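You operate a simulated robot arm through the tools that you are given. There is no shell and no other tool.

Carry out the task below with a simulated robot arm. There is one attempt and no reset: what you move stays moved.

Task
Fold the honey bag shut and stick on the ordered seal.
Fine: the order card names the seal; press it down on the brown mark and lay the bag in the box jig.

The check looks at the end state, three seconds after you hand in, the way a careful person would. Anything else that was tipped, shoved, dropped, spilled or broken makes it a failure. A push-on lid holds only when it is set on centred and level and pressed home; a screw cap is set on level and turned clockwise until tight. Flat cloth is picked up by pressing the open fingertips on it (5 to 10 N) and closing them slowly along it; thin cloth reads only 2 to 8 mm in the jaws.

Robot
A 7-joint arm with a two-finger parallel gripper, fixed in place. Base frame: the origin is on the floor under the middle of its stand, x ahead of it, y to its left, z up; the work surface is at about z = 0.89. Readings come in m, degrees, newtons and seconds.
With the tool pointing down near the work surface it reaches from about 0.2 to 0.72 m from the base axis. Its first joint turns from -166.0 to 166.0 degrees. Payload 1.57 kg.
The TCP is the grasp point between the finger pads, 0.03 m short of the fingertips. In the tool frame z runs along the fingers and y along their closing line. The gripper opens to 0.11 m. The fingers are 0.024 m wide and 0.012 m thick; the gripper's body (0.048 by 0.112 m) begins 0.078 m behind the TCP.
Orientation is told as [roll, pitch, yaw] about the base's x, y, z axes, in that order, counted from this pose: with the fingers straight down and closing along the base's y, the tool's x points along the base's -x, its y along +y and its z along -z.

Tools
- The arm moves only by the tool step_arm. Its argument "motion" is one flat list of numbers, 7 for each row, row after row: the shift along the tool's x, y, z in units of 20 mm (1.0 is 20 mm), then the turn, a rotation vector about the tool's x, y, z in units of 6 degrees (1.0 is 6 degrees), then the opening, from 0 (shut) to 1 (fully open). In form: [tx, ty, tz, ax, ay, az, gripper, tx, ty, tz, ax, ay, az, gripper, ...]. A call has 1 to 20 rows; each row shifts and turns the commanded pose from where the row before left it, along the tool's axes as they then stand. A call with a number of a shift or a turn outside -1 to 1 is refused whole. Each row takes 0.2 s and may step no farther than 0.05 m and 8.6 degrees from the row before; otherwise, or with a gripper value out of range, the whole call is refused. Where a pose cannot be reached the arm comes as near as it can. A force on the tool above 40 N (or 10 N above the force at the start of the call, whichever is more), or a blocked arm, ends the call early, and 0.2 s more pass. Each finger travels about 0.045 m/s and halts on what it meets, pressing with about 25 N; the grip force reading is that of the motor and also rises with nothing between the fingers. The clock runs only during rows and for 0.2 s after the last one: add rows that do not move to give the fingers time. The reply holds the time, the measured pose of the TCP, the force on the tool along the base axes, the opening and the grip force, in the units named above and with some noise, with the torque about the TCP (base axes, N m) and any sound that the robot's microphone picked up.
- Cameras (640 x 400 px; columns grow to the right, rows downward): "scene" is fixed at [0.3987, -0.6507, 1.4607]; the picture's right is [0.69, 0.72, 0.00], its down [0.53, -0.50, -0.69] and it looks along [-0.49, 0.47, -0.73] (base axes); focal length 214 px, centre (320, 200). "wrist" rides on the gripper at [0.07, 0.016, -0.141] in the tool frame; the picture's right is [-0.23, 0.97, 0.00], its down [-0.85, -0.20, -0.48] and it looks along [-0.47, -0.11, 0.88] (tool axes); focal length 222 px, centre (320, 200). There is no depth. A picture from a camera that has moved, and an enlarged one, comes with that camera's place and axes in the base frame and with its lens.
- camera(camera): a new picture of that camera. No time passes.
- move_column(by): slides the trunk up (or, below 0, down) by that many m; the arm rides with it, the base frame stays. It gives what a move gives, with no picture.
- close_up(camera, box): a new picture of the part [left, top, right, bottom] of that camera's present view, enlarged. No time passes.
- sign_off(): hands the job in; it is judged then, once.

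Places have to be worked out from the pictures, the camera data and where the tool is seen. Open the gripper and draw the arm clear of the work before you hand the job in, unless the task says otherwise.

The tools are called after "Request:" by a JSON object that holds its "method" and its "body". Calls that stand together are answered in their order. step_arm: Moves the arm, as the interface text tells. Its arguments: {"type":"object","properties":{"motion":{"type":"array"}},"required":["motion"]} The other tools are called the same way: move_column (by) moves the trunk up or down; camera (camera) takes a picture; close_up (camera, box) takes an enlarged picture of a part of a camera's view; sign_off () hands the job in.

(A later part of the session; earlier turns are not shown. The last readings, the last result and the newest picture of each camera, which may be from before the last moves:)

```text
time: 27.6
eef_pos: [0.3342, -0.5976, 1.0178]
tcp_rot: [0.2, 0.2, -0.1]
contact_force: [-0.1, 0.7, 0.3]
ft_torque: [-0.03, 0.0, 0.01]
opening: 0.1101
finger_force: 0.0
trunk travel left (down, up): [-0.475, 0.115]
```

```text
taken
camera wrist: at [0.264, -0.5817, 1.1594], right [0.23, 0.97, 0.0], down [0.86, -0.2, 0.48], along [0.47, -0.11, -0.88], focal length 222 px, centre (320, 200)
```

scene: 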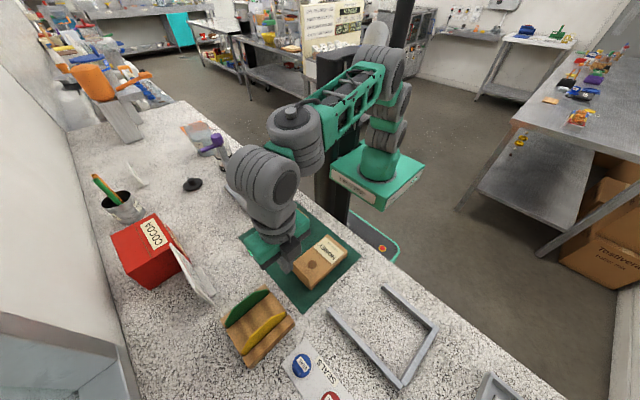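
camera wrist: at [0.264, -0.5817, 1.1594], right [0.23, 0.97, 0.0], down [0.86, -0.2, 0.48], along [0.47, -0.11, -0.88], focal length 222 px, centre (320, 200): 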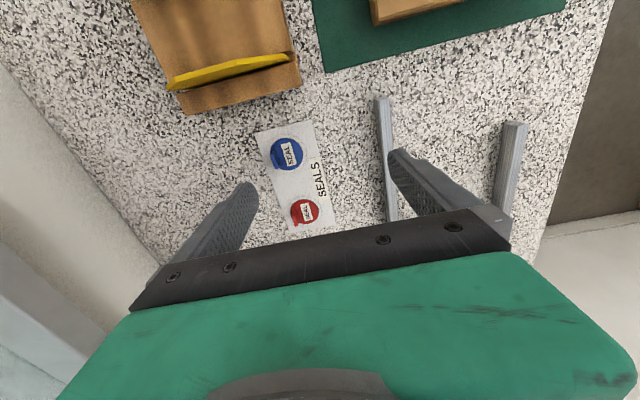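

Request:
{"method": "close_up", "body": {"camera": "wrist", "box": [250, 115, 330, 195]}}

Request:
{"method": "close_up", "body": {"camera": "scene", "box": [280, 340, 330, 390]}}

```text
5.00 times, centred on (290, 155) of wrist
camera zoom: at [0.264, -0.5817, 1.1594], right [0.23, 0.97, 0.0], down [0.86, -0.2, 0.48], along [0.47, -0.11, -0.88], focal length 1111 px, centre (470, 425)
```

zoom: 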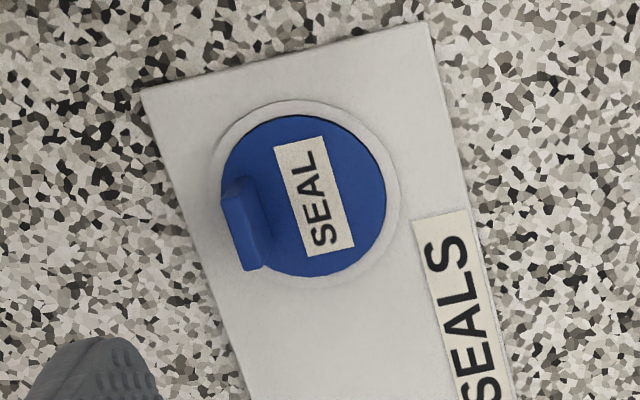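

```text
8.00 times, centred on (305, 365) of scene
camera zoom: at [0.3987, -0.6507, 1.4607], right [0.69, 0.72, 0.0], down [0.53, -0.5, -0.69], along [-0.49, 0.47, -0.73], focal length 1716 px, centre (440, -1120)
```

zoom: 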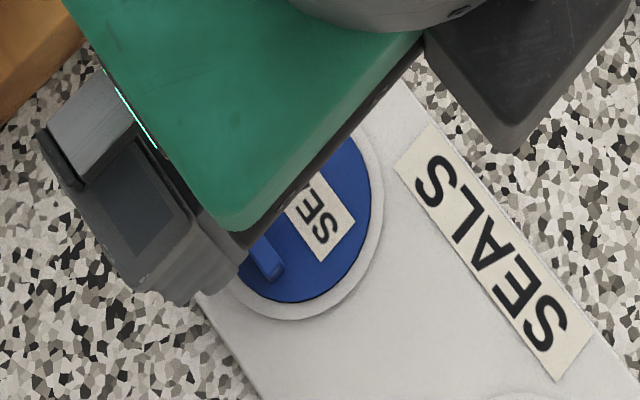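

The seal's fin is at about (0.335, −0.653), 4.5 mm thick, running along x, top z ≈ 0.912; that's at r≈0.734, at the edge of reach. I raise the trunk by 0.10 m to improve reach near the surface.

Request:
{"method": "move_column", "body": {"by": 0.1}}

```text
time: 28.9
eef_pos: [0.3331, -0.5974, 1.1169]
tcp_rot: [0.1, 0.0, 0.1]
contact_force: [0.5, 0.3, -0.3]
ft_torque: [0.02, -0.03, 0.01]
opening: 0.1097
finger_force: 0.0
trunk travel left (down, up): [-0.575, 0.015]
```

Request:
{"method": "step_arm", "body": {"motion": [0, 0, 1, 0, 0, 0, 0.55, 0, 0, 1, 0, 0, 0, 0.55, 0, 0, 1, 0, 0, 0, 0.55, 0, 0, 1, 0, 0, 0, 0.55, 0, 0, 1, 0, 0, 0, 0.55, 0, 0, 1, 0, 0, 0, 0.55, 0, 0, 0.8, 0, 0, 0, 0.55, -0.1, -0.7, 0, 0, 0, 0, 0.55, 0, -0.7, 0, 0, 0, 0, 0.55, 0, -0.7, 0, 0, 0, 0, 0.55, 0, -0.68, 0, 0, 0, 0, 0.55]}}

Request:
{"method": "camera", "body": {"camera": "wrist"}}

```text
time: 31.3
eef_pos: [0.3287, -0.6307, 0.978]
tcp_rot: [0.3, 0.0, -0.1]
contact_force: [-0.7, 0.0, 0.0]
ft_torque: [0.02, 0.01, 0.03]
opening: 0.0604
finger_force: 0.0
out of reach, approached as far as the arm can: row 10, 11
trunk travel left (down, up): [-0.575, 0.015]
```

```text
taken
camera wrist: at [0.2593, -0.6148, 1.1201], right [0.23, 0.97, 0.0], down [0.86, -0.2, 0.48], along [0.47, -0.11, -0.88], focal length 222 px, centre (320, 200)
```

wrist: 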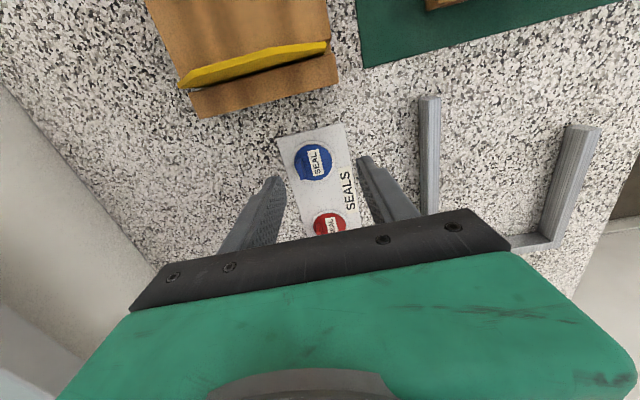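

The vertical tool tops out at r≈0.711. I tilt the tool 15° about its closing axis (pads stay parallel to the fin), which brings the wrist inward, and then shift to the fin's y.

Request:
{"method": "step_arm", "body": {"motion": [0, 0, 0, 0, -0.84, 0, 0.55, 0, 0, 0, 0, -0.83, 0, 0.55, 0, 0, 0, 0, -0.83, 0, 0.55, 0, -0.4, 0, 0, 0, 0, 0.55, 0, -0.4, 0, 0, 0, 0, 0.55, 0, -0.32, 0, 0, 0, 0, 0.55]}}

Request:
{"method": "camera", "body": {"camera": "wrist"}}

```text
time: 32.7
eef_pos: [0.3221, -0.6279, 0.9774]
tcp_rot: [0.0, -14.8, 0.0]
contact_force: [0.5, -0.6, -0.2]
ft_torque: [0.03, 0.03, 0.03]
opening: 0.0604
finger_force: 0.0
out of reach, approached as far as the arm can: row 1, 2, 4, 5, 6
trunk travel left (down, up): [-0.575, 0.015]
```

```text
taken
camera wrist: at [0.2185, -0.6107, 1.096], right [0.22, 0.97, 0.06], down [0.7, -0.2, 0.68], along [0.68, -0.11, -0.73], focal length 222 px, centre (320, 200)
```

wrist: 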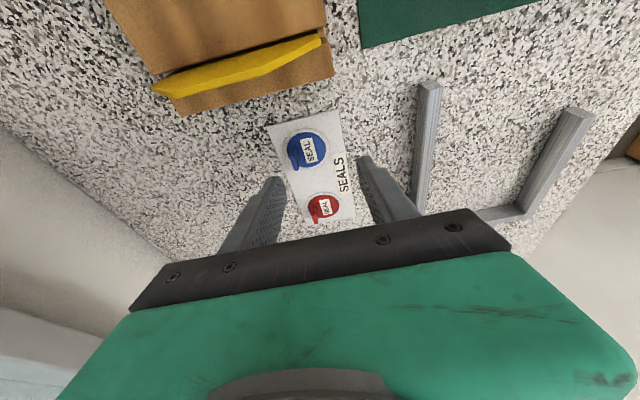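

The arm is still limited here, so I test the reach a bit lower (staying above the fin) with small steps in −y.

Request:
{"method": "step_arm", "body": {"motion": [0.26, 0, 0.97, 0, 0, 0, 0.55, 0, -0.3, 0, 0, 0, 0, 0.55, 0, -0.3, 0, 0, 0, 0, 0.55, 0, -0.3, 0, 0, 0, 0, 0.55, 0, -0.3, 0, 0, 0, 0, 0.55]}}

```text
time: 33.9
eef_pos: [0.3213, -0.6314, 0.9557]
tcp_rot: [0.1, -14.9, 0.0]
contact_force: [1.2, -0.7, 0.0]
ft_torque: [-0.01, -0.04, 0.01]
opening: 0.0605
finger_force: 0.1
out of reach, approached as far as the arm can: row 3, 4, 5
trunk travel left (down, up): [-0.575, 0.015]
```

Lower helps only slightly. A cleaner way: turn the gripper −90° so it grips the fin end-wise (along x), and tilt outward about that closing axis, which gains radial reach while keeping the pads parallel. First I rise, undo the tilt and yaw.

Request:
{"method": "step_arm", "body": {"motion": [0, 0.85, -1, 0, 0.83, 0, 0.55, 0, 0.85, -1, 0, 0.83, 0, 0.55, 0, 0.85, -1, 0, 0.823, 0, 0.55, 0, 0, 0, 0, 0, 1, 0.55, 0, 0, 0, 0, 0, 1, 0.55, 0, 0, 0, 0, 0, 1, 0.55, 0, 0, 0, 0, 0, 1, 0.55, 0, 0, 0, 0, 0, 1, 0.55, 0, 0, 0, 0, 0, 1, 0.55, 0, 0, 0, 0, 0, 1, 0.55, 0, 0, 0, 0, 0, 1, 0.55, 0, 0, 0, 0, 0, 1, 0.55, 0, 0, 0, 0, 0, 1, 0.55, 0, 0, 0, 0, 0, 1, 0.55, 0, 0, 0, 0, 0, 1, 0.55, 0, 0, 0, 0, 0, 1, 0.55, 0, 0, 0, 0, 0, 1, 0.55, 0, 0, 0, 0, 0, 1, 0.55]}}

```text
time: 37.7
eef_pos: [0.3102, -0.5807, 1.016]
tcp_rot: [0.1, 0.1, -90.2]
contact_force: [0.6, -0.6, 0.6]
ft_torque: [-0.02, -0.02, 0.0]
opening: 0.0605
finger_force: 0.0
trunk travel left (down, up): [-0.575, 0.015]
```

Request:
{"method": "step_arm", "body": {"motion": [0, 0, 0, 0, -0.833, 0, 0.55, 0, 0, 0, 0, -0.833, 0, 0.55, -0.7525, 0.31, 0.6525, 0, 0, 0, 0.55, -0.7525, 0.31, 0.6525, 0, 0, 0, 0.55, -0.7525, 0.31, 0.6525, 0, 0, 0, 0.55, -0.7525, 0.31, 0.6525, 0, 0, 0, 0.55]}}

Request:
{"method": "camera", "body": {"camera": "wrist"}}

Request:
{"method": "camera", "body": {"camera": "scene"}}

```text
time: 39.1
eef_pos: [0.3268, -0.6236, 0.9997]
tcp_rot: [0.2, -9.8, -90.1]
contact_force: [-0.5, -0.4, -0.1]
ft_torque: [0.0, -0.02, -0.04]
opening: 0.0604
finger_force: 0.0
out of reach, approached as far as the arm can: row 2, 4, 5, 6
trunk travel left (down, up): [-0.575, 0.015]
```

```text
taken
camera wrist: at [0.3425, -0.5314, 1.1268], right [0.97, -0.22, 0.04], down [-0.2, -0.76, 0.62], along [-0.11, -0.61, -0.79], focal length 222 px, centre (320, 200)
```

wrist: 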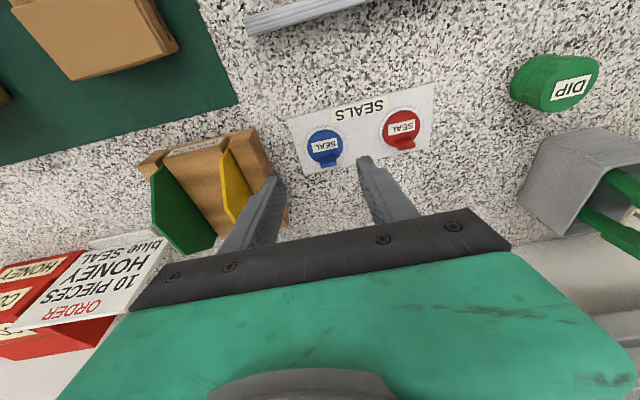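

```text
taken
```

scene: 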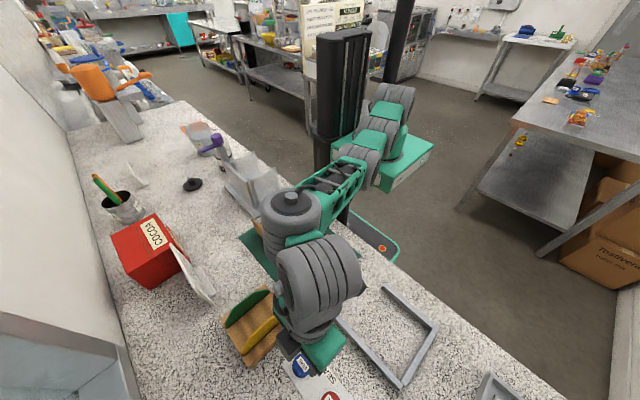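

Still limited at r≈0.704 with outward tilt, so the limit isn't simply the wrist distance. I test the reach with the tool vertical at this yaw, at safe height.

Request:
{"method": "step_arm", "body": {"motion": [0, 0, 0, 0, 0.817, 0, 0.55, 0, 0, 0, 0, 0.817, 0, 0.55, -0.445, 0.23, 0, 0, 0, 0, 0.55, -0.445, 0.23, 0, 0, 0, 0, 0.55, -0.445, 0.23, 0, 0, 0, 0, 0.55]}}

```text
time: 40.3
eef_pos: [0.3284, -0.63, 0.9988]
tcp_rot: [-0.1, -0.2, -90.0]
contact_force: [-0.6, -0.3, -0.3]
ft_torque: [-0.01, 0.0, 0.0]
opening: 0.0605
finger_force: 0.1
out of reach, approached as far as the arm can: row 3, 4, 5
trunk travel left (down, up): [-0.575, 0.015]
```

Request:
{"method": "step_arm", "body": {"motion": [0, 0, 0, 0, 0.8, 0, 0.55, 0, 0, 0, 0, 0.8, 0, 0.55, -0.445, 0.23, 0, 0, 0, 0, 0.55, -0.445, 0.23, 0, 0, 0, 0, 0.55, -0.445, 0.23, 0, 0, 0, 0, 0.55]}}

```text
time: 41.5
eef_pos: [0.3067, -0.619, 0.997]
tcp_rot: [-1.8, 4.3, -90.1]
contact_force: [0.5, -0.1, -0.3]
ft_torque: [-0.02, 0.01, 0.03]
opening: 0.0604
finger_force: 0.0
out of reach, approached as far as the arm can: row 1, 2, 3, 4, 5
trunk travel left (down, up): [-0.575, 0.015]
```

Inward tilt loses reach as expected for a stretched arm, so outward tilt should gain if done exactly radially from a less stretched pose. I back up, tilt radially outward 12°, and push out again.

Request:
{"method": "step_arm", "body": {"motion": [0.9, -0.3, 0, 0.3, -0.7, 0, 0.55, 0.9, -0.3, 0, 0, 0, 0, 0.55, 0.9, -0.3, 0, 0, 0, 0, 0.55, 0.9, -0.3, 0, 0, 0, 0, 0.55, 0, 0, 0, -0.456, -0.89, 0, 0.55, 0, 0, 0, -0.456, -0.89, 0, 0.55]}}

```text
time: 42.9
eef_pos: [0.3099, -0.6041, 1.0012]
tcp_rot: [1.8, -10.6, -89.7]
contact_force: [-0.2, -0.2, 0.1]
ft_torque: [-0.02, 0.02, 0.06]
opening: 0.0604
finger_force: 0.0
out of reach, approached as far as the arm can: row 1, 4, 5, 6
trunk travel left (down, up): [-0.575, 0.015]
```

Now it's clear: with the trunk raised, outward tilt hits a wrist joint limit (it only works farther out). The lower trunk should allow tilting and reaching, so I undo the tilt, rise, and bring the trunk back down.

Request:
{"method": "step_arm", "body": {"motion": [0, 0, -1, 0.15, 0.883, 0, 0.55, 0, 0, -1, 0.15, 0.883, 0, 0.55, 1, 0, -1, 0, 0, 0, 0.55, 1, 0, -1, 0, 0, 0, 0.55, 0.5, 0, -1, 0, 0, 0, 0.55, 0, 0, -1, 0, 0, 0, 0.55]}}

Request:
{"method": "move_column", "body": {"by": -0.1}}

```text
time: 44.3
eef_pos: [0.3093, -0.548, 1.1204]
tcp_rot: [0.0, 0.1, -89.5]
contact_force: [-0.5, 0.2, -0.3]
ft_torque: [0.02, 0.0, -0.01]
opening: 0.0606
finger_force: 0.1
trunk travel left (down, up): [-0.575, 0.015]
```

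```text
time: 45.7
eef_pos: [0.3076, -0.5464, 1.0212]
tcp_rot: [0.0, 0.0, -89.5]
contact_force: [-0.6, -0.2, -0.2]
ft_torque: [-0.02, 0.0, -0.01]
opening: 0.0604
finger_force: 0.0
trunk travel left (down, up): [-0.475, 0.115]
```

Request:
{"method": "step_arm", "body": {"motion": [0, 0, 0, 0, -1, 0, 0.55, 0, 0, 0, 0, -1, 0, 0.55, -0.742, 0.228, 0.467, 0, 0, 0, 0.55, -0.742, 0.228, 0.467, 0, 0, 0, 0.55, -0.742, 0.228, 0.467, 0, 0, 0, 0.55, -0.742, 0.228, 0.467, 0, 0, 0, 0.55, -0.742, 0.228, 0.467, 0, 0, 0, 0.55, -0.742, 0.228, 0.467, 0, 0, 0, 0.55]}}

Request:
{"method": "camera", "body": {"camera": "wrist"}}

```text
time: 47.5
eef_pos: [0.3403, -0.6334, 1.0003]
tcp_rot: [0.0, -12.0, -89.5]
contact_force: [0.1, -0.2, -0.4]
ft_torque: [-0.02, 0.02, 0.02]
opening: 0.0603
finger_force: 0.1
out of reach, approached as far as the arm can: row 2, 7, 8
trunk travel left (down, up): [-0.475, 0.115]
```

```text
taken
camera wrist: at [0.3561, -0.5357, 1.1244], right [0.98, -0.21, 0.05], down [-0.19, -0.74, 0.65], along [-0.1, -0.64, -0.76], focal length 222 px, centre (320, 200)
```

wrist: 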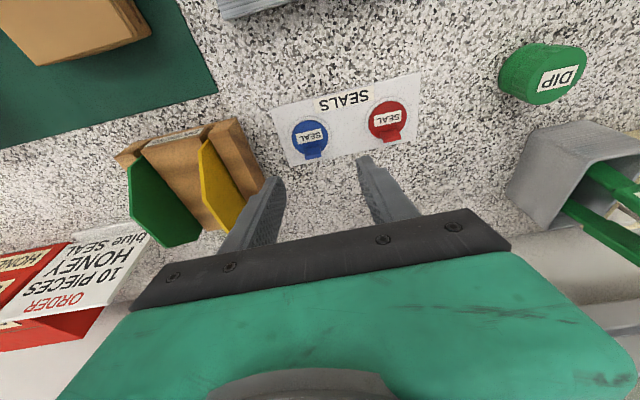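

Reach improved (r≈0.719 at z=1.0). I go lower and push out again in small steps.

Request:
{"method": "step_arm", "body": {"motion": [0.156, 0, 0.733, 0, 0, 0, 0.55, 0.156, 0, 0.733, 0, 0, 0, 0.55, 0.156, 0, 0.733, 0, 0, 0, 0.55, -0.2445, 0, 0.052, 0, 0, 0, 0.55, -0.2445, 0, 0.052, 0, 0, 0, 0.55, -0.2445, 0, 0.052, 0, 0, 0, 0.55, -0.2445, 0, 0.052, 0, 0, 0, 0.55]}}

```text
time: 49.1
eef_pos: [0.3382, -0.6316, 0.9565]
tcp_rot: [0.0, -11.9, -89.4]
contact_force: [0.3, 0.8, -0.2]
ft_torque: [0.01, 0.01, -0.02]
opening: 0.0605
finger_force: 0.0
out of reach, approached as far as the arm can: row 4, 5, 6, 7
trunk travel left (down, up): [-0.475, 0.115]
```

Request:
{"method": "step_arm", "body": {"motion": [0.153, 0, -0.884, 0, 0, 0, 0.55, 0.153, 0, -0.884, 0, 0, 0, 0.55, 0.153, 0, -0.884, 0, 0, 0, 0.55, 0.153, 0, -0.884, 0, 0, 0, 0.55, 0.153, 0, -0.884, 0, 0, 0, 0.55, 0.153, 0, -0.884, 0, 0, 0, 0.55]}}

Request:
{"method": "move_column", "body": {"by": -0.1}}

```text
time: 50.5
eef_pos: [0.338, -0.5902, 1.0553]
tcp_rot: [0.0, -12.0, -89.5]
contact_force: [-0.4, -0.1, 0.1]
ft_torque: [0.01, -0.03, 0.01]
opening: 0.0605
finger_force: 0.1
trunk travel left (down, up): [-0.475, 0.115]
```

```text
time: 51.8
eef_pos: [0.3383, -0.5923, 0.9567]
tcp_rot: [0.0, -12.1, -89.4]
contact_force: [0.3, 0.7, 0.0]
ft_torque: [0.01, -0.03, 0.05]
opening: 0.0604
finger_force: 0.0
trunk travel left (down, up): [-0.375, 0.215]
```

Request:
{"method": "step_arm", "body": {"motion": [-0.448, -0.025, 0.095, 0, 0, 0, 0.55, -0.448, -0.025, 0.095, 0, 0, 0, 0.55, -0.448, -0.025, 0.095, 0, 0, 0, 0.55, -0.448, -0.025, 0.095, 0, 0, 0, 0.55, -0.448, -0.025, 0.095, 0, 0, 0, 0.55, -0.448, -0.025, 0.095, 0, 0, 0, 0.55]}}

Request:
{"method": "camera", "body": {"camera": "scene"}}

```text
time: 53.2
eef_pos: [0.3351, -0.6278, 0.9532]
tcp_rot: [0.1, -12.0, -89.5]
contact_force: [0.1, 0.4, -1.0]
ft_torque: [0.02, -0.03, -0.01]
opening: 0.0604
finger_force: 0.1
out of reach, approached as far as the arm can: row 5, 6
trunk travel left (down, up): [-0.375, 0.215]
```

```text
taken
```

scene: 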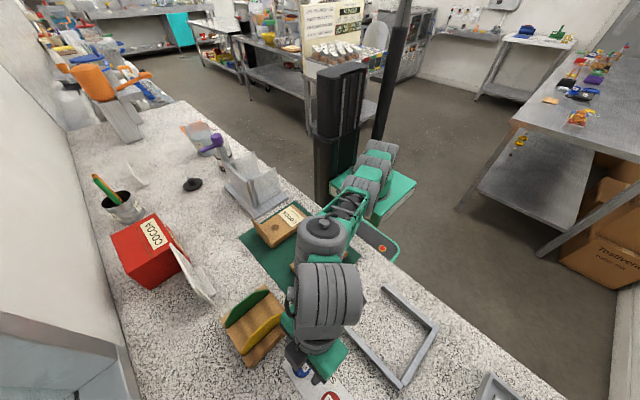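

Trunk −0.1 gives r≈0.712. I test whether repeated small radial pushes at this height creep further or it's a hard limit.

Request:
{"method": "step_arm", "body": {"motion": [-0.44, 0.23, 0.09, 0, 0, 0, 0.55, -0.44, 0.23, 0.09, 0, 0, 0, 0.55, -0.44, 0.23, 0.09, 0, 0, 0, 0.55]}}

Request:
{"method": "step_arm", "body": {"motion": [0, 0, 0, 0, -0.5, 0, 0.55, 0, 0, 0, 0, -0.5, 0, 0.55]}}

```text
time: 54.0
eef_pos: [0.3348, -0.6268, 0.9534]
tcp_rot: [0.1, -12.1, -89.5]
contact_force: [0.7, -0.8, 0.0]
ft_torque: [-0.03, 0.01, -0.01]
opening: 0.0607
finger_force: 0.1
out of reach, approached as far as the arm can: row 1, 2, 3
trunk travel left (down, up): [-0.375, 0.215]
```

```text
time: 54.6
eef_pos: [0.3361, -0.6279, 0.9529]
tcp_rot: [0.1, -18.0, -89.5]
contact_force: [-0.6, -0.4, 0.3]
ft_torque: [0.01, -0.02, -0.03]
opening: 0.0604
finger_force: 0.0
trunk travel left (down, up): [-0.375, 0.215]
```

At this trunk height a larger tilt (18°) is accepted, so I push out again with it.

Request:
{"method": "step_arm", "body": {"motion": [-0.47, 0, 0.155, 0, 0, 0, 0.55, -0.47, 0, 0.155, 0, 0, 0, 0.55, -0.47, 0, 0.155, 0, 0, 0, 0.55]}}

```text
time: 55.4
eef_pos: [0.3349, -0.6326, 0.9526]
tcp_rot: [0.1, -18.0, -89.6]
contact_force: [-0.7, -0.1, 1.2]
ft_torque: [-0.04, -0.02, 0.0]
opening: 0.0606
finger_force: 0.1
out of reach, approached as far as the arm can: row 1, 2, 3
trunk travel left (down, up): [-0.375, 0.215]
```

Request:
{"method": "close_up", "body": {"camera": "scene", "box": [260, 120, 440, 400]}}

Request:
{"method": "camera", "body": {"camera": "wrist"}}

```text
1.43 times, centred on (350, 260) of scene
camera zoom: at [0.3987, -0.6507, 1.4607], right [0.69, 0.72, 0.0], down [0.53, -0.5, -0.69], along [-0.49, 0.47, -0.73], focal length 306 px, centre (277, 114)
```

zoom: 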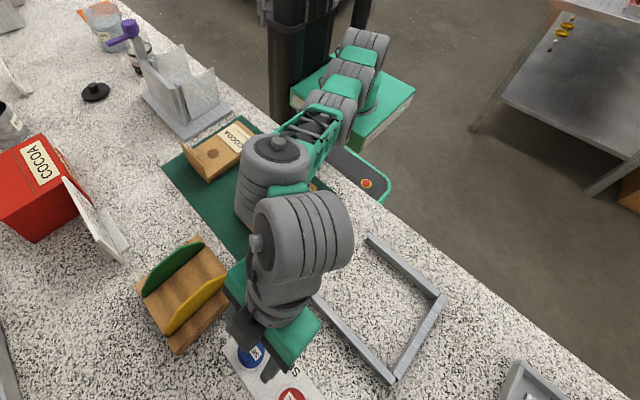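

```text
taken
camera wrist: at [0.3503, -0.5219, 1.0654], right [0.98, -0.21, 0.07], down [-0.19, -0.67, 0.72], along [-0.1, -0.71, -0.69], focal length 222 px, centre (320, 200)
```

wrist: 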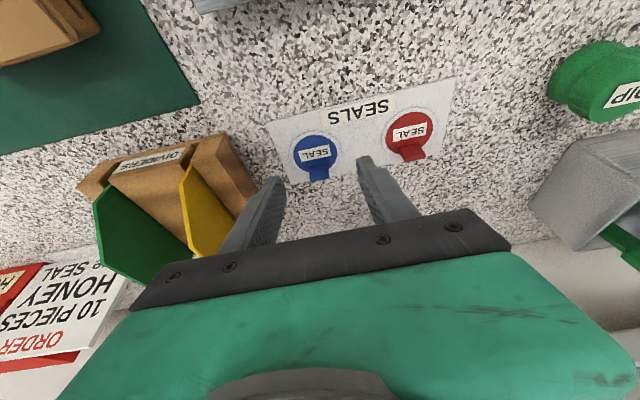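

The TCP limit barely changes with tilt, but more tilt makes the fingertips project further outward, and for an end-wise fin grip the tilt angle doesn't matter. I try steeper outward tilts here (tips are still clear above the seal).

Request:
{"method": "step_arm", "body": {"motion": [0, 0, -0.5, 0, -0.67, 0, 0.55, 0, 0, 0, 0, -0.67, 0, 0.55, 0, 0, 0, 0, -0.66, 0, 0.55]}}

```text
time: 56.2
eef_pos: [0.335, -0.6311, 0.952]
tcp_rot: [0.2, -20.0, -89.4]
contact_force: [0.1, 0.2, -0.6]
ft_torque: [0.01, -0.01, 0.01]
opening: 0.0606
finger_force: 0.1
out of reach, approached as far as the arm can: row 1, 2, 3
trunk travel left (down, up): [-0.375, 0.215]
```

Tilt is capped near 20° here. Alternative: tool vertical, yaw 0, closing along y on the fin's faces, slightly off-centre. That only needs r≈0.72, which the robot data says is reachable near the surface at the starting trunk height. I retract, untilt, and return to yaw 0.

Request:
{"method": "step_arm", "body": {"motion": [0.49, 0, -0.845, 0, 0, 0, 0.8, 0.49, 0, -0.845, 0, 0, 0, 0.8, 0.49, 0, -0.845, 0, 0, 0, 0.8, 0.49, 0, -0.845, 0, 0, 0, 0.8, 0, 0, 0, 0, 0.833, 0, 0.8, 0, 0, 0, 0, 0.833, 0, 0.8, 0, 0, 0, 0, 0.833, 0, 0.8, 0, 0, 0, 0, 0.833, 0, 0.8]}}

Request:
{"method": "step_arm", "body": {"motion": [0, 0, 0, 0, 0, -1, 0.8, 0, 0, 0, 0, 0, -1, 0.8, 0, 0, 0, 0, 0, -1, 0.8, 0, 0, 0, 0, 0, -1, 0.8, 0, 0, 0, 0, 0, -1, 0.8, 0, 0, 0, 0, 0, -1, 0.8, 0, 0, 0, 0, 0, -1, 0.8, 0, 0, 0, 0, 0, -1, 0.8, 0, 0, 0, 0, 0, -1, 0.8, 0, 0, 0, 0, 0, -1, 0.8, 0, 0, 0, 0, 0, -1, 0.8, 0, 0, 0, 0, 0, -1, 0.8, 0, 0, 0, 0, 0, -1, 0.8, 0, 0, 0, 0, 0, -1, 0.8, 0, 0, 0, 0, 0, -0.9, 0.8]}}

Request:
{"method": "move_column", "body": {"by": 0.07}}

```text
time: 58.0
eef_pos: [0.3333, -0.566, 1.0007]
tcp_rot: [0.2, 0.0, -89.3]
contact_force: [0.2, 1.0, -0.3]
ft_torque: [0.0, -0.04, 0.02]
opening: 0.0883
finger_force: 0.1
out of reach, approached as far as the arm can: row 4, 8
trunk travel left (down, up): [-0.375, 0.215]
```

```text
time: 61.2
eef_pos: [0.3331, -0.5662, 1.0001]
tcp_rot: [0.0, 0.0, 0.0]
contact_force: [0.2, -0.7, -0.1]
ft_torque: [0.02, -0.02, 0.01]
opening: 0.0879
finger_force: 0.0
trunk travel left (down, up): [-0.375, 0.215]
```

```text
time: 62.3
eef_pos: [0.3332, -0.5677, 1.0709]
tcp_rot: [0.0, 0.0, -0.2]
contact_force: [0.5, 0.2, 0.8]
ft_torque: [-0.02, -0.01, 0.0]
opening: 0.0882
finger_force: 0.0
trunk travel left (down, up): [-0.445, 0.145]
```

The vertical limits fit a sphere (stretched arm): at best r≈0.713. A small radial tilt of about 4° plus slightly off-centre closing along y will be enough. I raise the trunk a bit and approach that way.

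Request:
{"method": "move_column", "body": {"by": 0.09}}

Request:
{"method": "step_arm", "body": {"motion": [0.1, -0.2, 1, 0.593, -0.304, 0, 0.7, 0.1, -0.2, 1, 0, 0, 0, 0.7, 0.1, -0.2, 1, 0, 0, 0, 0.7, 0.1, -0.2, 1, 0, 0, 0, 0.7, 0, -0.2, 1, 0, 0, 0, 0.7, 0, -0.2, 1, 0, 0, 0, 0.7, 0, -0.2, 1, 0, 0, 0, 0.7, 0, -0.2, 1, 0, 0, 0, 0.7, 0, -0.2, 0.7, 0, 0, 0, 0.7]}}

```text
time: 63.5
eef_pos: [0.3332, -0.5673, 1.1609]
tcp_rot: [0.0, 0.0, -0.1]
contact_force: [0.3, -0.1, 0.5]
ft_torque: [0.01, 0.0, -0.02]
opening: 0.088
finger_force: 0.1
trunk travel left (down, up): [-0.535, 0.055]
```

```text
time: 65.5
eef_pos: [0.3307, -0.612, 0.9888]
tcp_rot: [-3.4, -2.0, 0.0]
contact_force: [0.3, -0.3, -0.2]
ft_torque: [0.04, 0.01, -0.02]
opening: 0.0769
finger_force: 0.0
trunk travel left (down, up): [-0.535, 0.055]
```

Request:
{"method": "step_arm", "body": {"motion": [0.06, -0.45, 0, 0, 0, 0, 0.7, 0.06, -0.45, 0, 0, 0, 0, 0.7, 0.06, -0.45, 0, 0, 0, 0, 0.7, 0.06, -0.45, 0, 0, 0, 0, 0.7]}}

Request:
{"method": "camera", "body": {"camera": "wrist"}}

```text
time: 66.5
eef_pos: [0.3196, -0.6458, 0.9898]
tcp_rot: [-3.7, -1.8, -0.1]
contact_force: [0.1, -0.7, -0.8]
ft_torque: [0.01, -0.02, 0.04]
opening: 0.0771
finger_force: 0.2
out of reach, approached as far as the arm can: row 4
trunk travel left (down, up): [-0.535, 0.055]
```

```text
taken
camera wrist: at [0.2458, -0.6206, 1.1285], right [0.23, 0.97, -0.05], down [0.84, -0.17, 0.52], along [0.49, -0.16, -0.85], focal length 222 px, centre (320, 200)
```

wrist: 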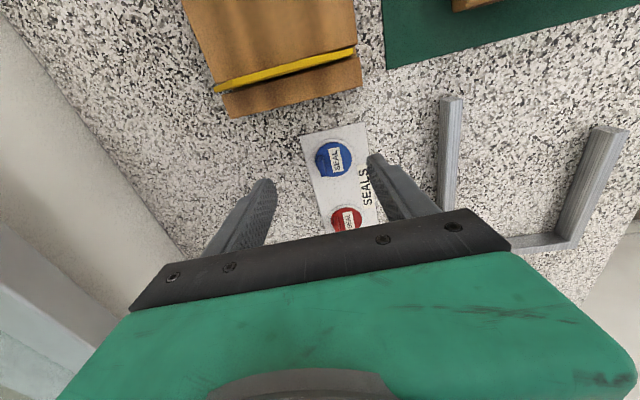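

Now r≈0.7206 at z=0.99 and it'll grow as I go lower. I descend with the fin between the open fingers, stopping with the tips about z≈0.902.

Request:
{"method": "step_arm", "body": {"motion": [-0.05, 0, 0.7, 0, 0, 0, 0.7, -0.05, 0, 0.7, 0, 0, 0, 0.7, -0.05, 0, 0.7, 0, 0, 0, 0.7, -0.05, 0, 0.7, 0, 0, 0, 0.7, 0, 0, 0, 0, 0, 0, 0.7]}}

Request:
{"method": "camera", "body": {"camera": "wrist"}}

Request:
{"method": "close_up", "body": {"camera": "wrist", "box": [240, 120, 440, 245]}}

Request:
{"method": "close_up", "body": {"camera": "scene", "box": [260, 310, 360, 400]}}

```text
time: 67.7
eef_pos: [0.3264, -0.6506, 0.9336]
tcp_rot: [-3.5, -1.9, -0.1]
contact_force: [0.0, -0.7, -0.5]
ft_torque: [-0.02, 0.03, 0.01]
opening: 0.077
finger_force: 0.2
trunk travel left (down, up): [-0.535, 0.055]
```

```text
taken
camera wrist: at [0.2521, -0.6246, 1.0719], right [0.23, 0.97, -0.05], down [0.84, -0.17, 0.52], along [0.49, -0.16, -0.85], focal length 222 px, centre (320, 200)
```

wrist: 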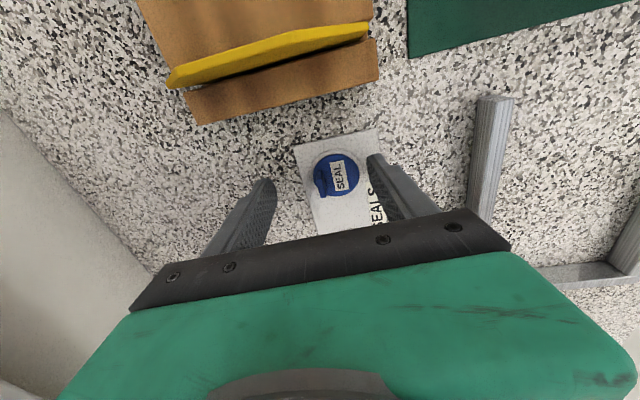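

```text
3.20 times, centred on (340, 182) of wrist
camera zoom: at [0.2521, -0.6246, 1.0719], right [0.23, 0.97, -0.05], down [0.84, -0.17, 0.52], along [0.49, -0.16, -0.85], focal length 711 px, centre (256, 256)
```

zoom: 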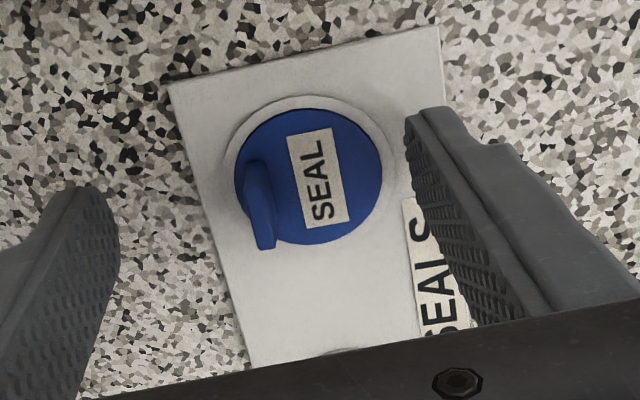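

```text
4.44 times, centred on (310, 355) of scene
camera zoom: at [0.3987, -0.6507, 1.4607], right [0.69, 0.72, 0.0], down [0.53, -0.5, -0.69], along [-0.49, 0.47, -0.73], focal length 953 px, centre (364, -489)
```

zoom: 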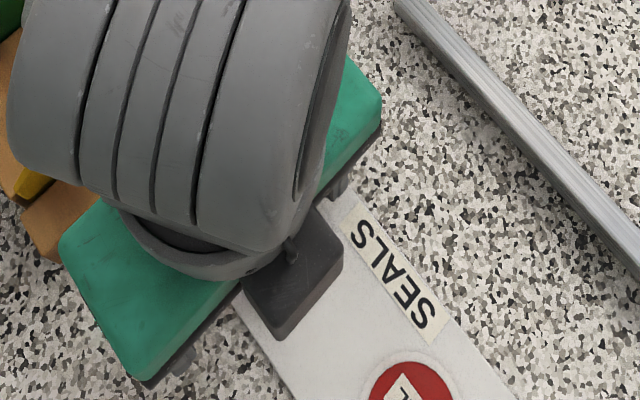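

The fin sits between the fingers and the pose is reached exactly. I lower 3 mm more and close the fingers gently on the fin.

Request:
{"method": "step_arm", "body": {"motion": [0, 0, 0.15, 0, 0, 0, 0.6, 0, 0, 0, 0, 0, 0, 0.5, 0, 0, 0, 0, 0, 0, 0.4, 0, 0, 0, 0, 0, 0, 0.3, 0, 0, 0, 0, 0, 0, 0.22, 0, 0, 0, 0, 0, 0, 0.15]}}

Request:
{"method": "close_up", "body": {"camera": "wrist", "box": [240, 120, 440, 245]}}

```text
time: 69.1
eef_pos: [0.3259, -0.6499, 0.9318]
tcp_rot: [-3.5, -1.9, -0.1]
contact_force: [0.5, -0.4, 0.1]
ft_torque: [0.0, 0.0, -0.05]
opening: 0.0165
finger_force: 0.0
trunk travel left (down, up): [-0.535, 0.055]
```

```text
3.20 times, centred on (340, 182) of wrist
camera zoom: at [0.252, -0.6248, 1.0695], right [0.23, 0.97, -0.05], down [0.84, -0.17, 0.52], along [0.49, -0.16, -0.85], focal length 711 px, centre (256, 256)
```

zoom: 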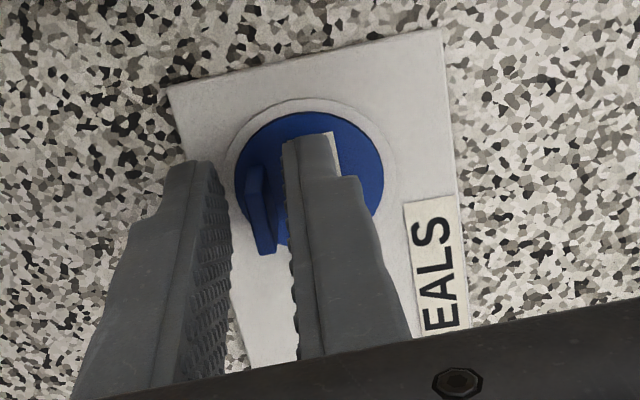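

Request:
{"method": "step_arm", "body": {"motion": [0, 0, 0.1, 0, 0, 0, 0.15, 0, 0, 0, 0, 0, 0, 0.1, 0, 0, 0, 0, 0, 0, 0.05, 0, 0, 0, 0, 0, 0, 0, 0, 0, 0, 0, 0, 0, 0]}}

Request:
{"method": "close_up", "body": {"camera": "wrist", "box": [240, 120, 440, 245]}}

```text
time: 70.3
eef_pos: [0.3255, -0.6489, 0.9283]
tcp_rot: [-3.6, -1.9, -0.1]
contact_force: [0.1, -0.3, 2.1]
ft_torque: [0.05, -0.01, -0.03]
opening: 0.002
finger_force: 24.0
trunk travel left (down, up): [-0.535, 0.055]
```

```text
3.20 times, centred on (340, 182) of wrist
camera zoom: at [0.2519, -0.6246, 1.0679], right [0.23, 0.97, -0.05], down [0.84, -0.17, 0.52], along [0.49, -0.16, -0.85], focal length 711 px, centre (256, 256)
```

zoom: 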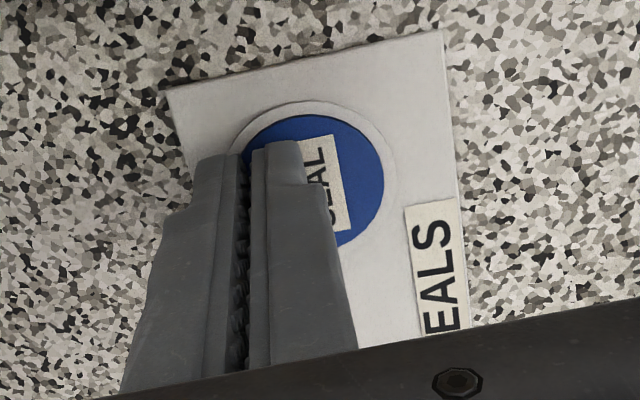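

The fingers closed to 2 mm with something between them. I lift gently and check that the seal comes along.

Request:
{"method": "step_arm", "body": {"motion": [0, 0, -0.2, 0, 0, 0, 0, 0, 0, -0.3, 0, 0, 0, 0, 0, 0, -0.5, 0, 0, 0, 0, 0, 0, -0.5, 0, 0, 0, 0, 0, 0, 0, 0, 0, 0, 0]}}

Request:
{"method": "camera", "body": {"camera": "wrist"}}

Request:
{"method": "close_up", "body": {"camera": "wrist", "box": [240, 120, 440, 245]}}

```text
time: 71.5
eef_pos: [0.3239, -0.6466, 0.9602]
tcp_rot: [-3.5, -1.9, 0.1]
contact_force: [0.0, 0.3, 0.2]
ft_torque: [-0.02, -0.01, -0.02]
opening: 0.002
finger_force: 23.8
trunk travel left (down, up): [-0.535, 0.055]
```

```text
taken
camera wrist: at [0.2506, -0.6225, 1.0976], right [0.23, 0.97, -0.05], down [0.84, -0.17, 0.52], along [0.49, -0.16, -0.85], focal length 222 px, centre (320, 200)
```

wrist: 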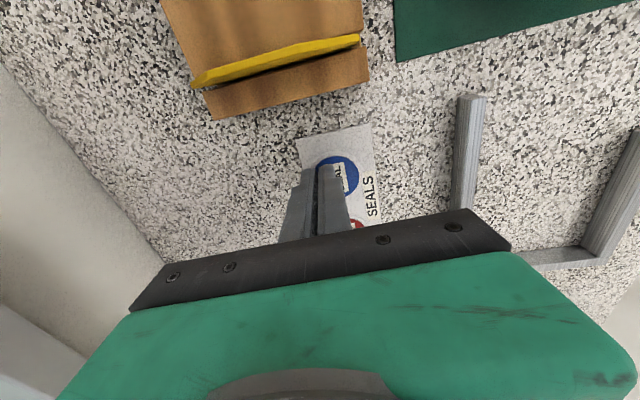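

```text
3.20 times, centred on (340, 182) of wrist
camera zoom: at [0.2506, -0.6225, 1.0976], right [0.23, 0.97, -0.05], down [0.84, -0.17, 0.52], along [0.49, -0.16, -0.85], focal length 711 px, centre (256, 256)
```

zoom: 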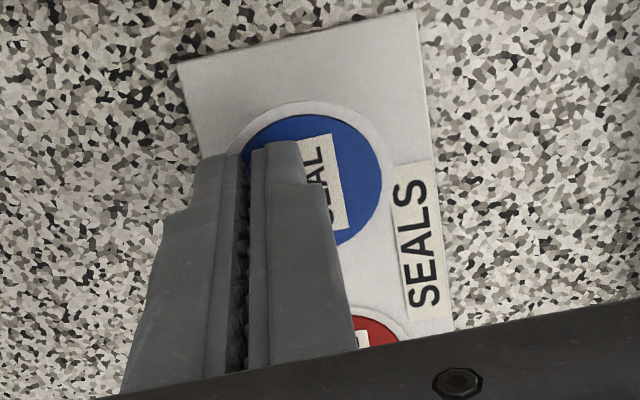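

The seal came up with the gripper and the card stayed in place. I move it in +y and up first, then toward −x above the bag, avoiding the dividers rack.

Request:
{"method": "step_arm", "body": {"motion": [0, 0.3, -0.8, 0, 0, 0, 0, 0, 0.6, -0.6, 0, 0, 0, 0, 0, 0.8, -0.4, 0, 0, 0, 0, 0, 0.8, -0.2, 0, 0, 0, 0, 0, 0.8, 0, 0, 0, 0, 0, 0, 0.8, 0, 0, 0, 0, 0, 0, 0.8, 0, 0, 0, 0, 0, 0, 0.8, 0, 0, 0, 0, 0]}}

Request:
{"method": "camera", "body": {"camera": "scene"}}

Request:
{"method": "camera", "body": {"camera": "wrist"}}

```text
time: 73.3
eef_pos: [0.3231, -0.5299, 0.9915]
tcp_rot: [-3.4, -2.0, -0.1]
contact_force: [0.3, -0.3, -0.3]
ft_torque: [-0.06, 0.0, -0.02]
opening: 0.0017
finger_force: 23.7
trunk travel left (down, up): [-0.535, 0.055]
```

```text
taken
```

scene: 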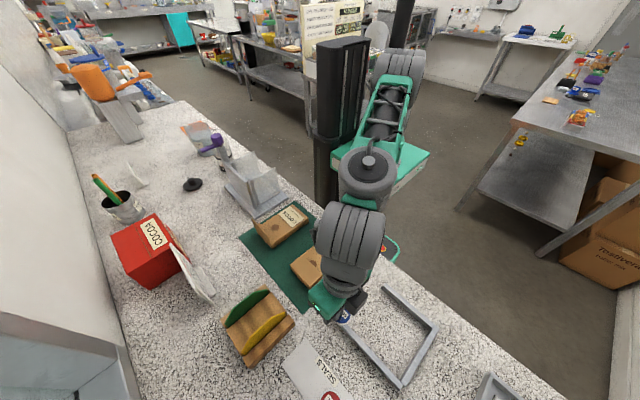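

```text
taken
camera wrist: at [0.2496, -0.5057, 1.1306], right [0.23, 0.97, -0.05], down [0.84, -0.17, 0.52], along [0.49, -0.16, -0.85], focal length 222 px, centre (320, 200)
```

wrist: 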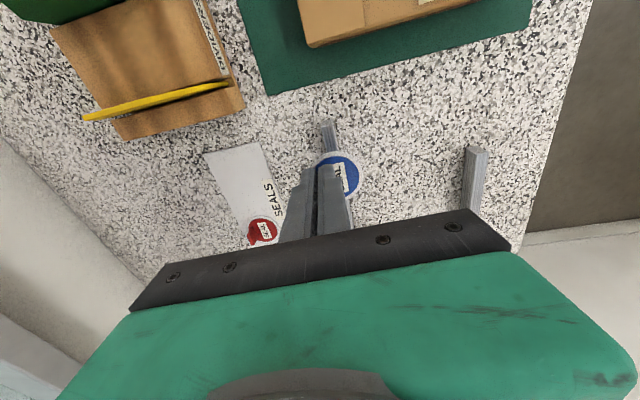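

Request:
{"method": "close_up", "body": {"camera": "scene", "box": [300, 270, 380, 340]}}

Request:
{"method": "close_up", "body": {"camera": "wrist", "box": [270, 130, 390, 240]}}

```text
5.71 times, centred on (340, 305) of scene
camera zoom: at [0.3987, -0.6507, 1.4607], right [0.69, 0.72, 0.0], down [0.53, -0.5, -0.69], along [-0.49, 0.47, -0.73], focal length 1226 px, centre (206, -400)
```

zoom: 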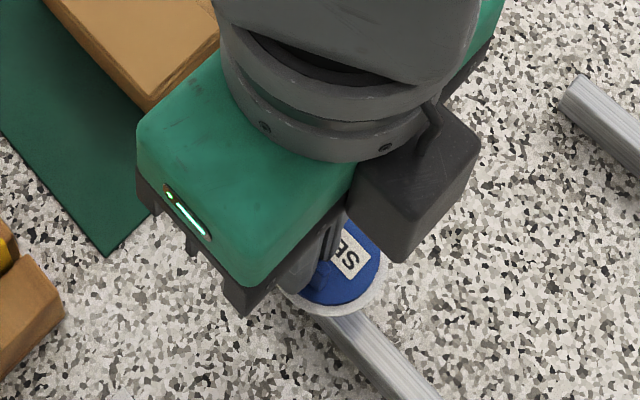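

```text
3.64 times, centred on (330, 185) of wrist
camera zoom: at [0.2496, -0.5057, 1.1306], right [0.23, 0.97, -0.05], down [0.84, -0.17, 0.52], along [0.49, -0.16, -0.85], focal length 808 px, centre (284, 254)
```

zoom: 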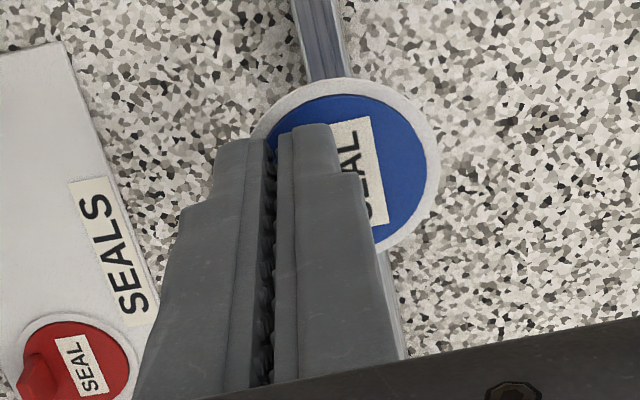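

I want to check whether the seal hangs level relative to the tool before placing it, so I lift it high in front of the scene camera for a near edge-on look.

Request:
{"method": "step_arm", "body": {"motion": [0.3, 0.15, -0.95, 0, 0, 0, 0, 0.3, 0.15, -0.95, 0, 0, 0, 0, 0.3, 0.15, -0.95, 0, 0, 0, 0, 0.3, 0.15, -0.95, 0, 0, 0, 0, 0.3, 0.15, -0.95, 0, 0, 0, 0, 0.3, 0.15, -0.95, 0, 0, 0, 0, 0.3, 0.15, -0.95, 0, 0, 0, 0, 0.3, 0.15, -0.95, 0, 0, 0, 0, 0.3, 0.15, -0.95, 0, 0, 0, 0, 0.3, 0.15, -0.95, 0, 0, 0, 0, 0.3, 0.15, -0.95, 0, 0, 0, 0, 0.3, 0.15, -0.95, 0, 0, 0, 0, 0.3, 0.15, -0.95, 0, 0, 0, 0, 0.3, 0.15, -0.95, 0, 0, 0, 0, 0.3, 0.15, -0.95, 0, 0, 0, 0, 0.3, 0.15, -0.95, 0, 0, 0, 0, 0.3, 0.15, -0.95, 0, 0, 0, 0, 0.3, 0.15, -0.95, 0, 0, 0, 0, 0.3, 0.15, -0.95, 0, 0, 0, 0, 0.3, 0.15, -0.95, 0, 0, 0, 0]}}

Request:
{"method": "camera", "body": {"camera": "scene"}}

```text
time: 77.5
eef_pos: [0.1928, -0.4488, 1.3497]
tcp_rot: [-3.5, -1.9, -0.1]
contact_force: [0.5, 0.2, 0.0]
ft_torque: [0.0, 0.0, -0.03]
opening: 0.0018
finger_force: 23.2
out of reach, approached as far as the arm can: row 13, 14
trunk travel left (down, up): [-0.535, 0.055]
```

```text
taken
```

scene: 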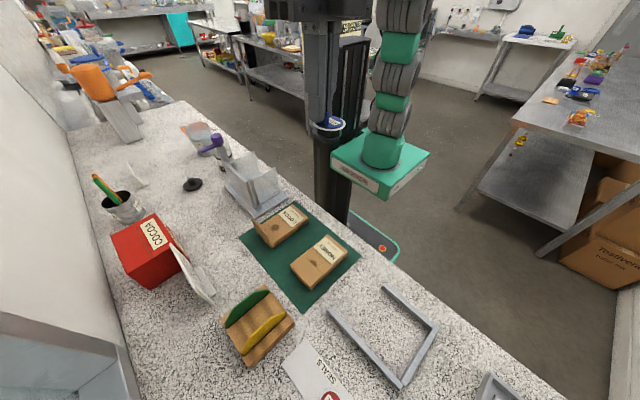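

Request:
{"method": "close_up", "body": {"camera": "scene", "box": [290, 90, 370, 150]}}

Request:
{"method": "close_up", "body": {"camera": "scene", "box": [302, 105, 358, 147]}}

Request:
{"method": "close_up", "body": {"camera": "scene", "box": [285, 225, 355, 295]}}

```text
6.67 times, centred on (330, 120) of scene
camera zoom: at [0.3987, -0.6507, 1.4607], right [0.69, 0.72, 0.0], down [0.53, -0.5, -0.69], along [-0.49, 0.47, -0.73], focal length 1430 px, centre (253, 733)
```

zoom: 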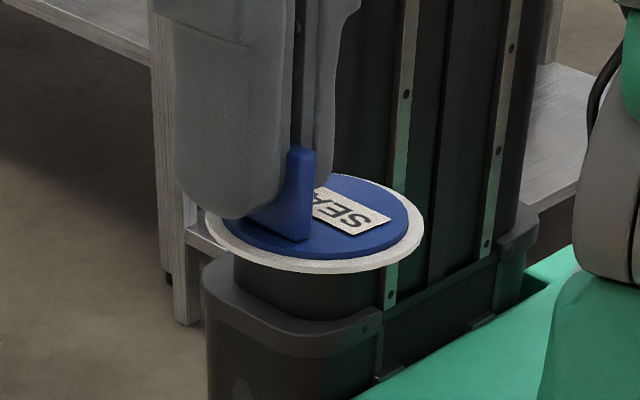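

```text
9.52 times, centred on (330, 126) of scene
camera zoom: at [0.3987, -0.6507, 1.4607], right [0.69, 0.72, 0.0], down [0.53, -0.5, -0.69], along [-0.49, 0.47, -0.73], focal length 2043 px, centre (225, 905)
```

zoom: 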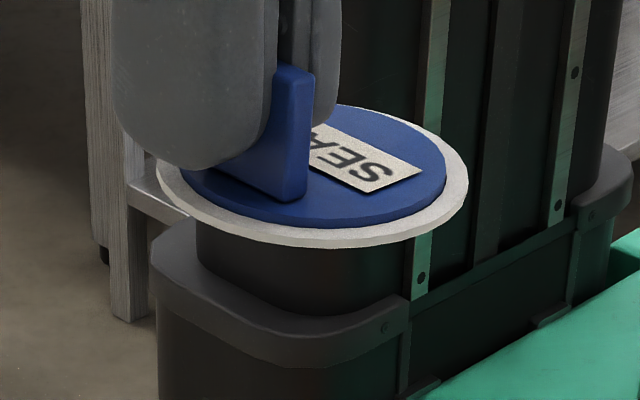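

```text
5.71 times, centred on (320, 260) of scene
camera zoom: at [0.3987, -0.6507, 1.4607], right [0.69, 0.72, 0.0], down [0.53, -0.5, -0.69], along [-0.49, 0.47, -0.73], focal length 1226 px, centre (320, -143)
```

zoom: 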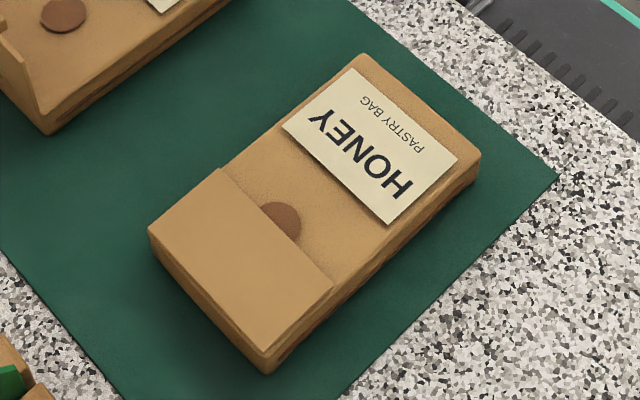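

Request:
{"method": "close_up", "body": {"camera": "scene", "box": [312, 96, 352, 136]}}

Request:
{"method": "close_up", "body": {"camera": "wrist", "box": [270, 130, 390, 240]}}

```text
10.00 times, centred on (332, 116) of scene
camera zoom: at [0.3987, -0.6507, 1.4607], right [0.69, 0.72, 0.0], down [0.53, -0.5, -0.69], along [-0.49, 0.47, -0.73], focal length 2145 px, centre (200, 1040)
```

zoom: 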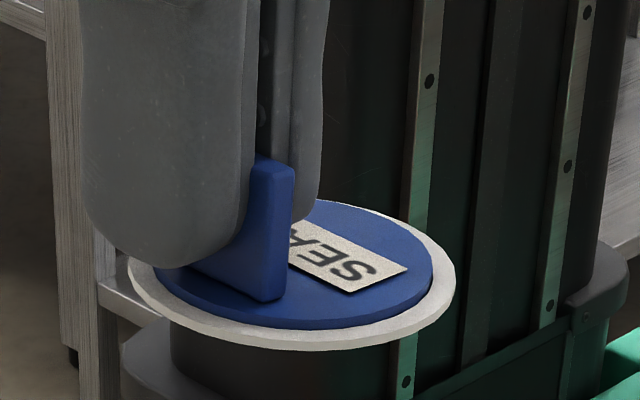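

```text
3.64 times, centred on (330, 185) of wrist
camera zoom: at [0.1174, -0.4241, 1.487], right [0.23, 0.97, -0.05], down [0.84, -0.17, 0.52], along [0.49, -0.16, -0.85], focal length 808 px, centre (284, 254)
```

zoom: 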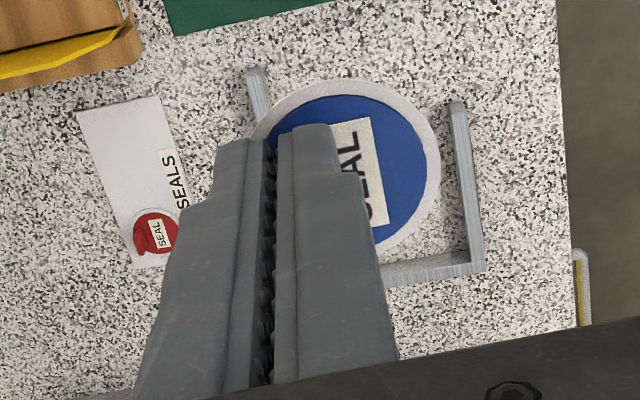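

Request:
{"method": "close_up", "body": {"camera": "scene", "box": [308, 118, 324, 128]}}

Request:
{"method": "close_up", "body": {"camera": "scene", "box": [334, 120, 350, 130]}}

```text
16.00 times, centred on (316, 123) of scene
camera zoom: at [0.3987, -0.6507, 1.4607], right [0.69, 0.72, 0.0], down [0.53, -0.5, -0.69], along [-0.49, 0.47, -0.73], focal length 3432 px, centre (384, 1432)
```

zoom: 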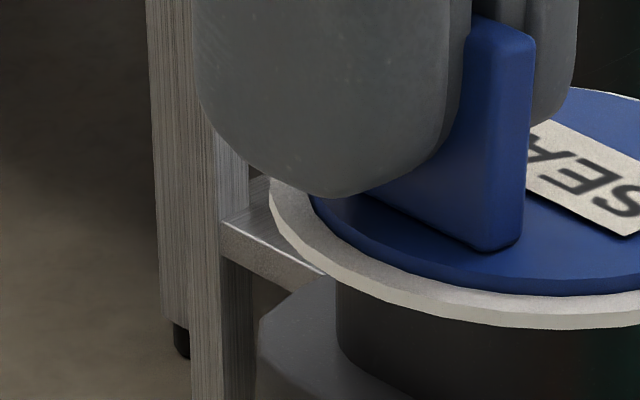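

```text
16.00 times, centred on (342, 125) of scene
camera zoom: at [0.3987, -0.6507, 1.4607], right [0.69, 0.72, 0.0], down [0.53, -0.5, -0.69], along [-0.49, 0.47, -0.73], focal length 3432 px, centre (-32, 1400)
```

zoom: 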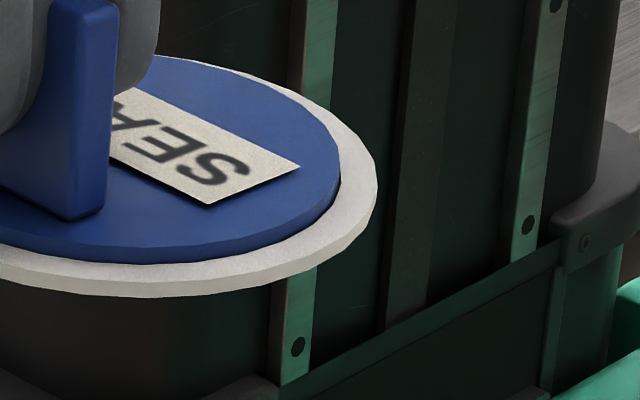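

The seal hangs essentially level (within about 2°). I trim the roll by 2° and bring it down above the mark to z≈1.0 (seal centre offset from the TCP is about +0.008 x, +0.012 y).

Request:
{"method": "step_arm", "body": {"motion": [0.055, -0.087, 0.92, -0.333, 0, 0, 0, 0.055, -0.087, 0.92, 0, 0, 0, 0, 0.055, -0.087, 0.92, 0, 0, 0, 0, 0.055, -0.087, 0.92, 0, 0, 0, 0, 0.055, -0.087, 0.92, 0, 0, 0, 0, 0.055, -0.087, 0.92, 0, 0, 0, 0, 0.055, -0.087, 0.92, 0, 0, 0, 0, 0.055, -0.087, 0.92, 0, 0, 0, 0, 0.055, -0.087, 0.92, 0, 0, 0, 0, 0.055, -0.087, 0.92, 0, 0, 0, 0, 0.055, -0.087, 0.92, 0, 0, 0, 0, 0.055, -0.087, 0.92, 0, 0, 0, 0, 0.055, -0.087, 0.92, 0, 0, 0, 0, 0.055, -0.087, 0.92, 0, 0, 0, 0, 0.055, -0.087, 0.92, 0, 0, 0, 0, 0.055, -0.087, 0.92, 0, 0, 0, 0, 0.055, -0.087, 0.92, 0, 0, 0, 0, 0.055, -0.087, 0.92, 0, 0, 0, 0]}}

Request:
{"method": "camera", "body": {"camera": "wrist"}}

Request:
{"method": "close_up", "body": {"camera": "scene", "box": [260, 210, 360, 300]}}

```text
time: 81.3
eef_pos: [0.1834, -0.4982, 1.0467]
tcp_rot: [-1.5, -0.3, -0.2]
contact_force: [0.6, -0.1, -0.1]
ft_torque: [0.0, 0.0, 0.03]
opening: 0.0016
finger_force: 23.3
out of reach, approached as far as the arm can: row 16, 17, 18
trunk travel left (down, up): [-0.535, 0.055]
```

```text
taken
camera wrist: at [0.1133, -0.4789, 1.1872], right [0.23, 0.97, -0.03], down [0.85, -0.19, 0.49], along [0.47, -0.13, -0.87], focal length 222 px, centre (320, 200)
```

wrist: 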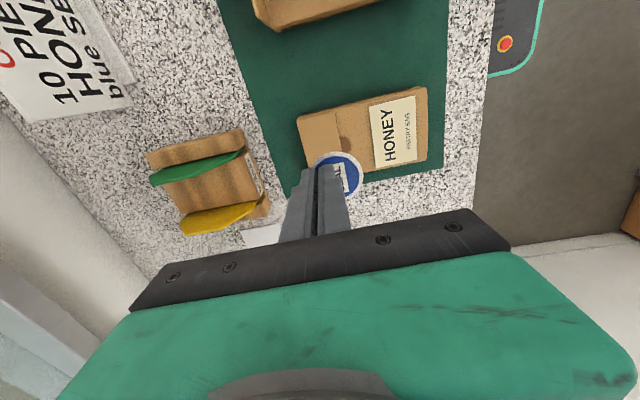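

```text
4.44 times, centred on (310, 255) of scene
camera zoom: at [0.3987, -0.6507, 1.4607], right [0.69, 0.72, 0.0], down [0.53, -0.5, -0.69], along [-0.49, 0.47, -0.73], focal length 953 px, centre (364, -44)
```

zoom: 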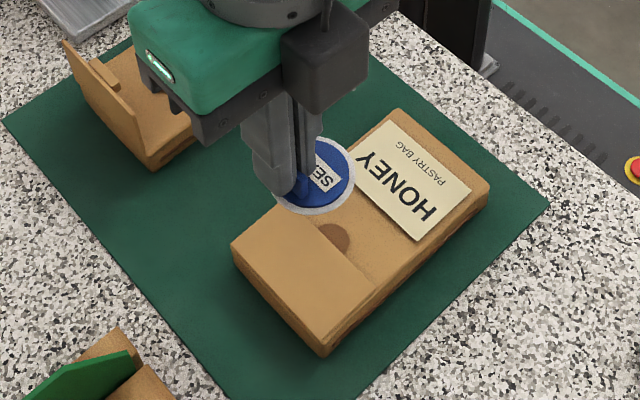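

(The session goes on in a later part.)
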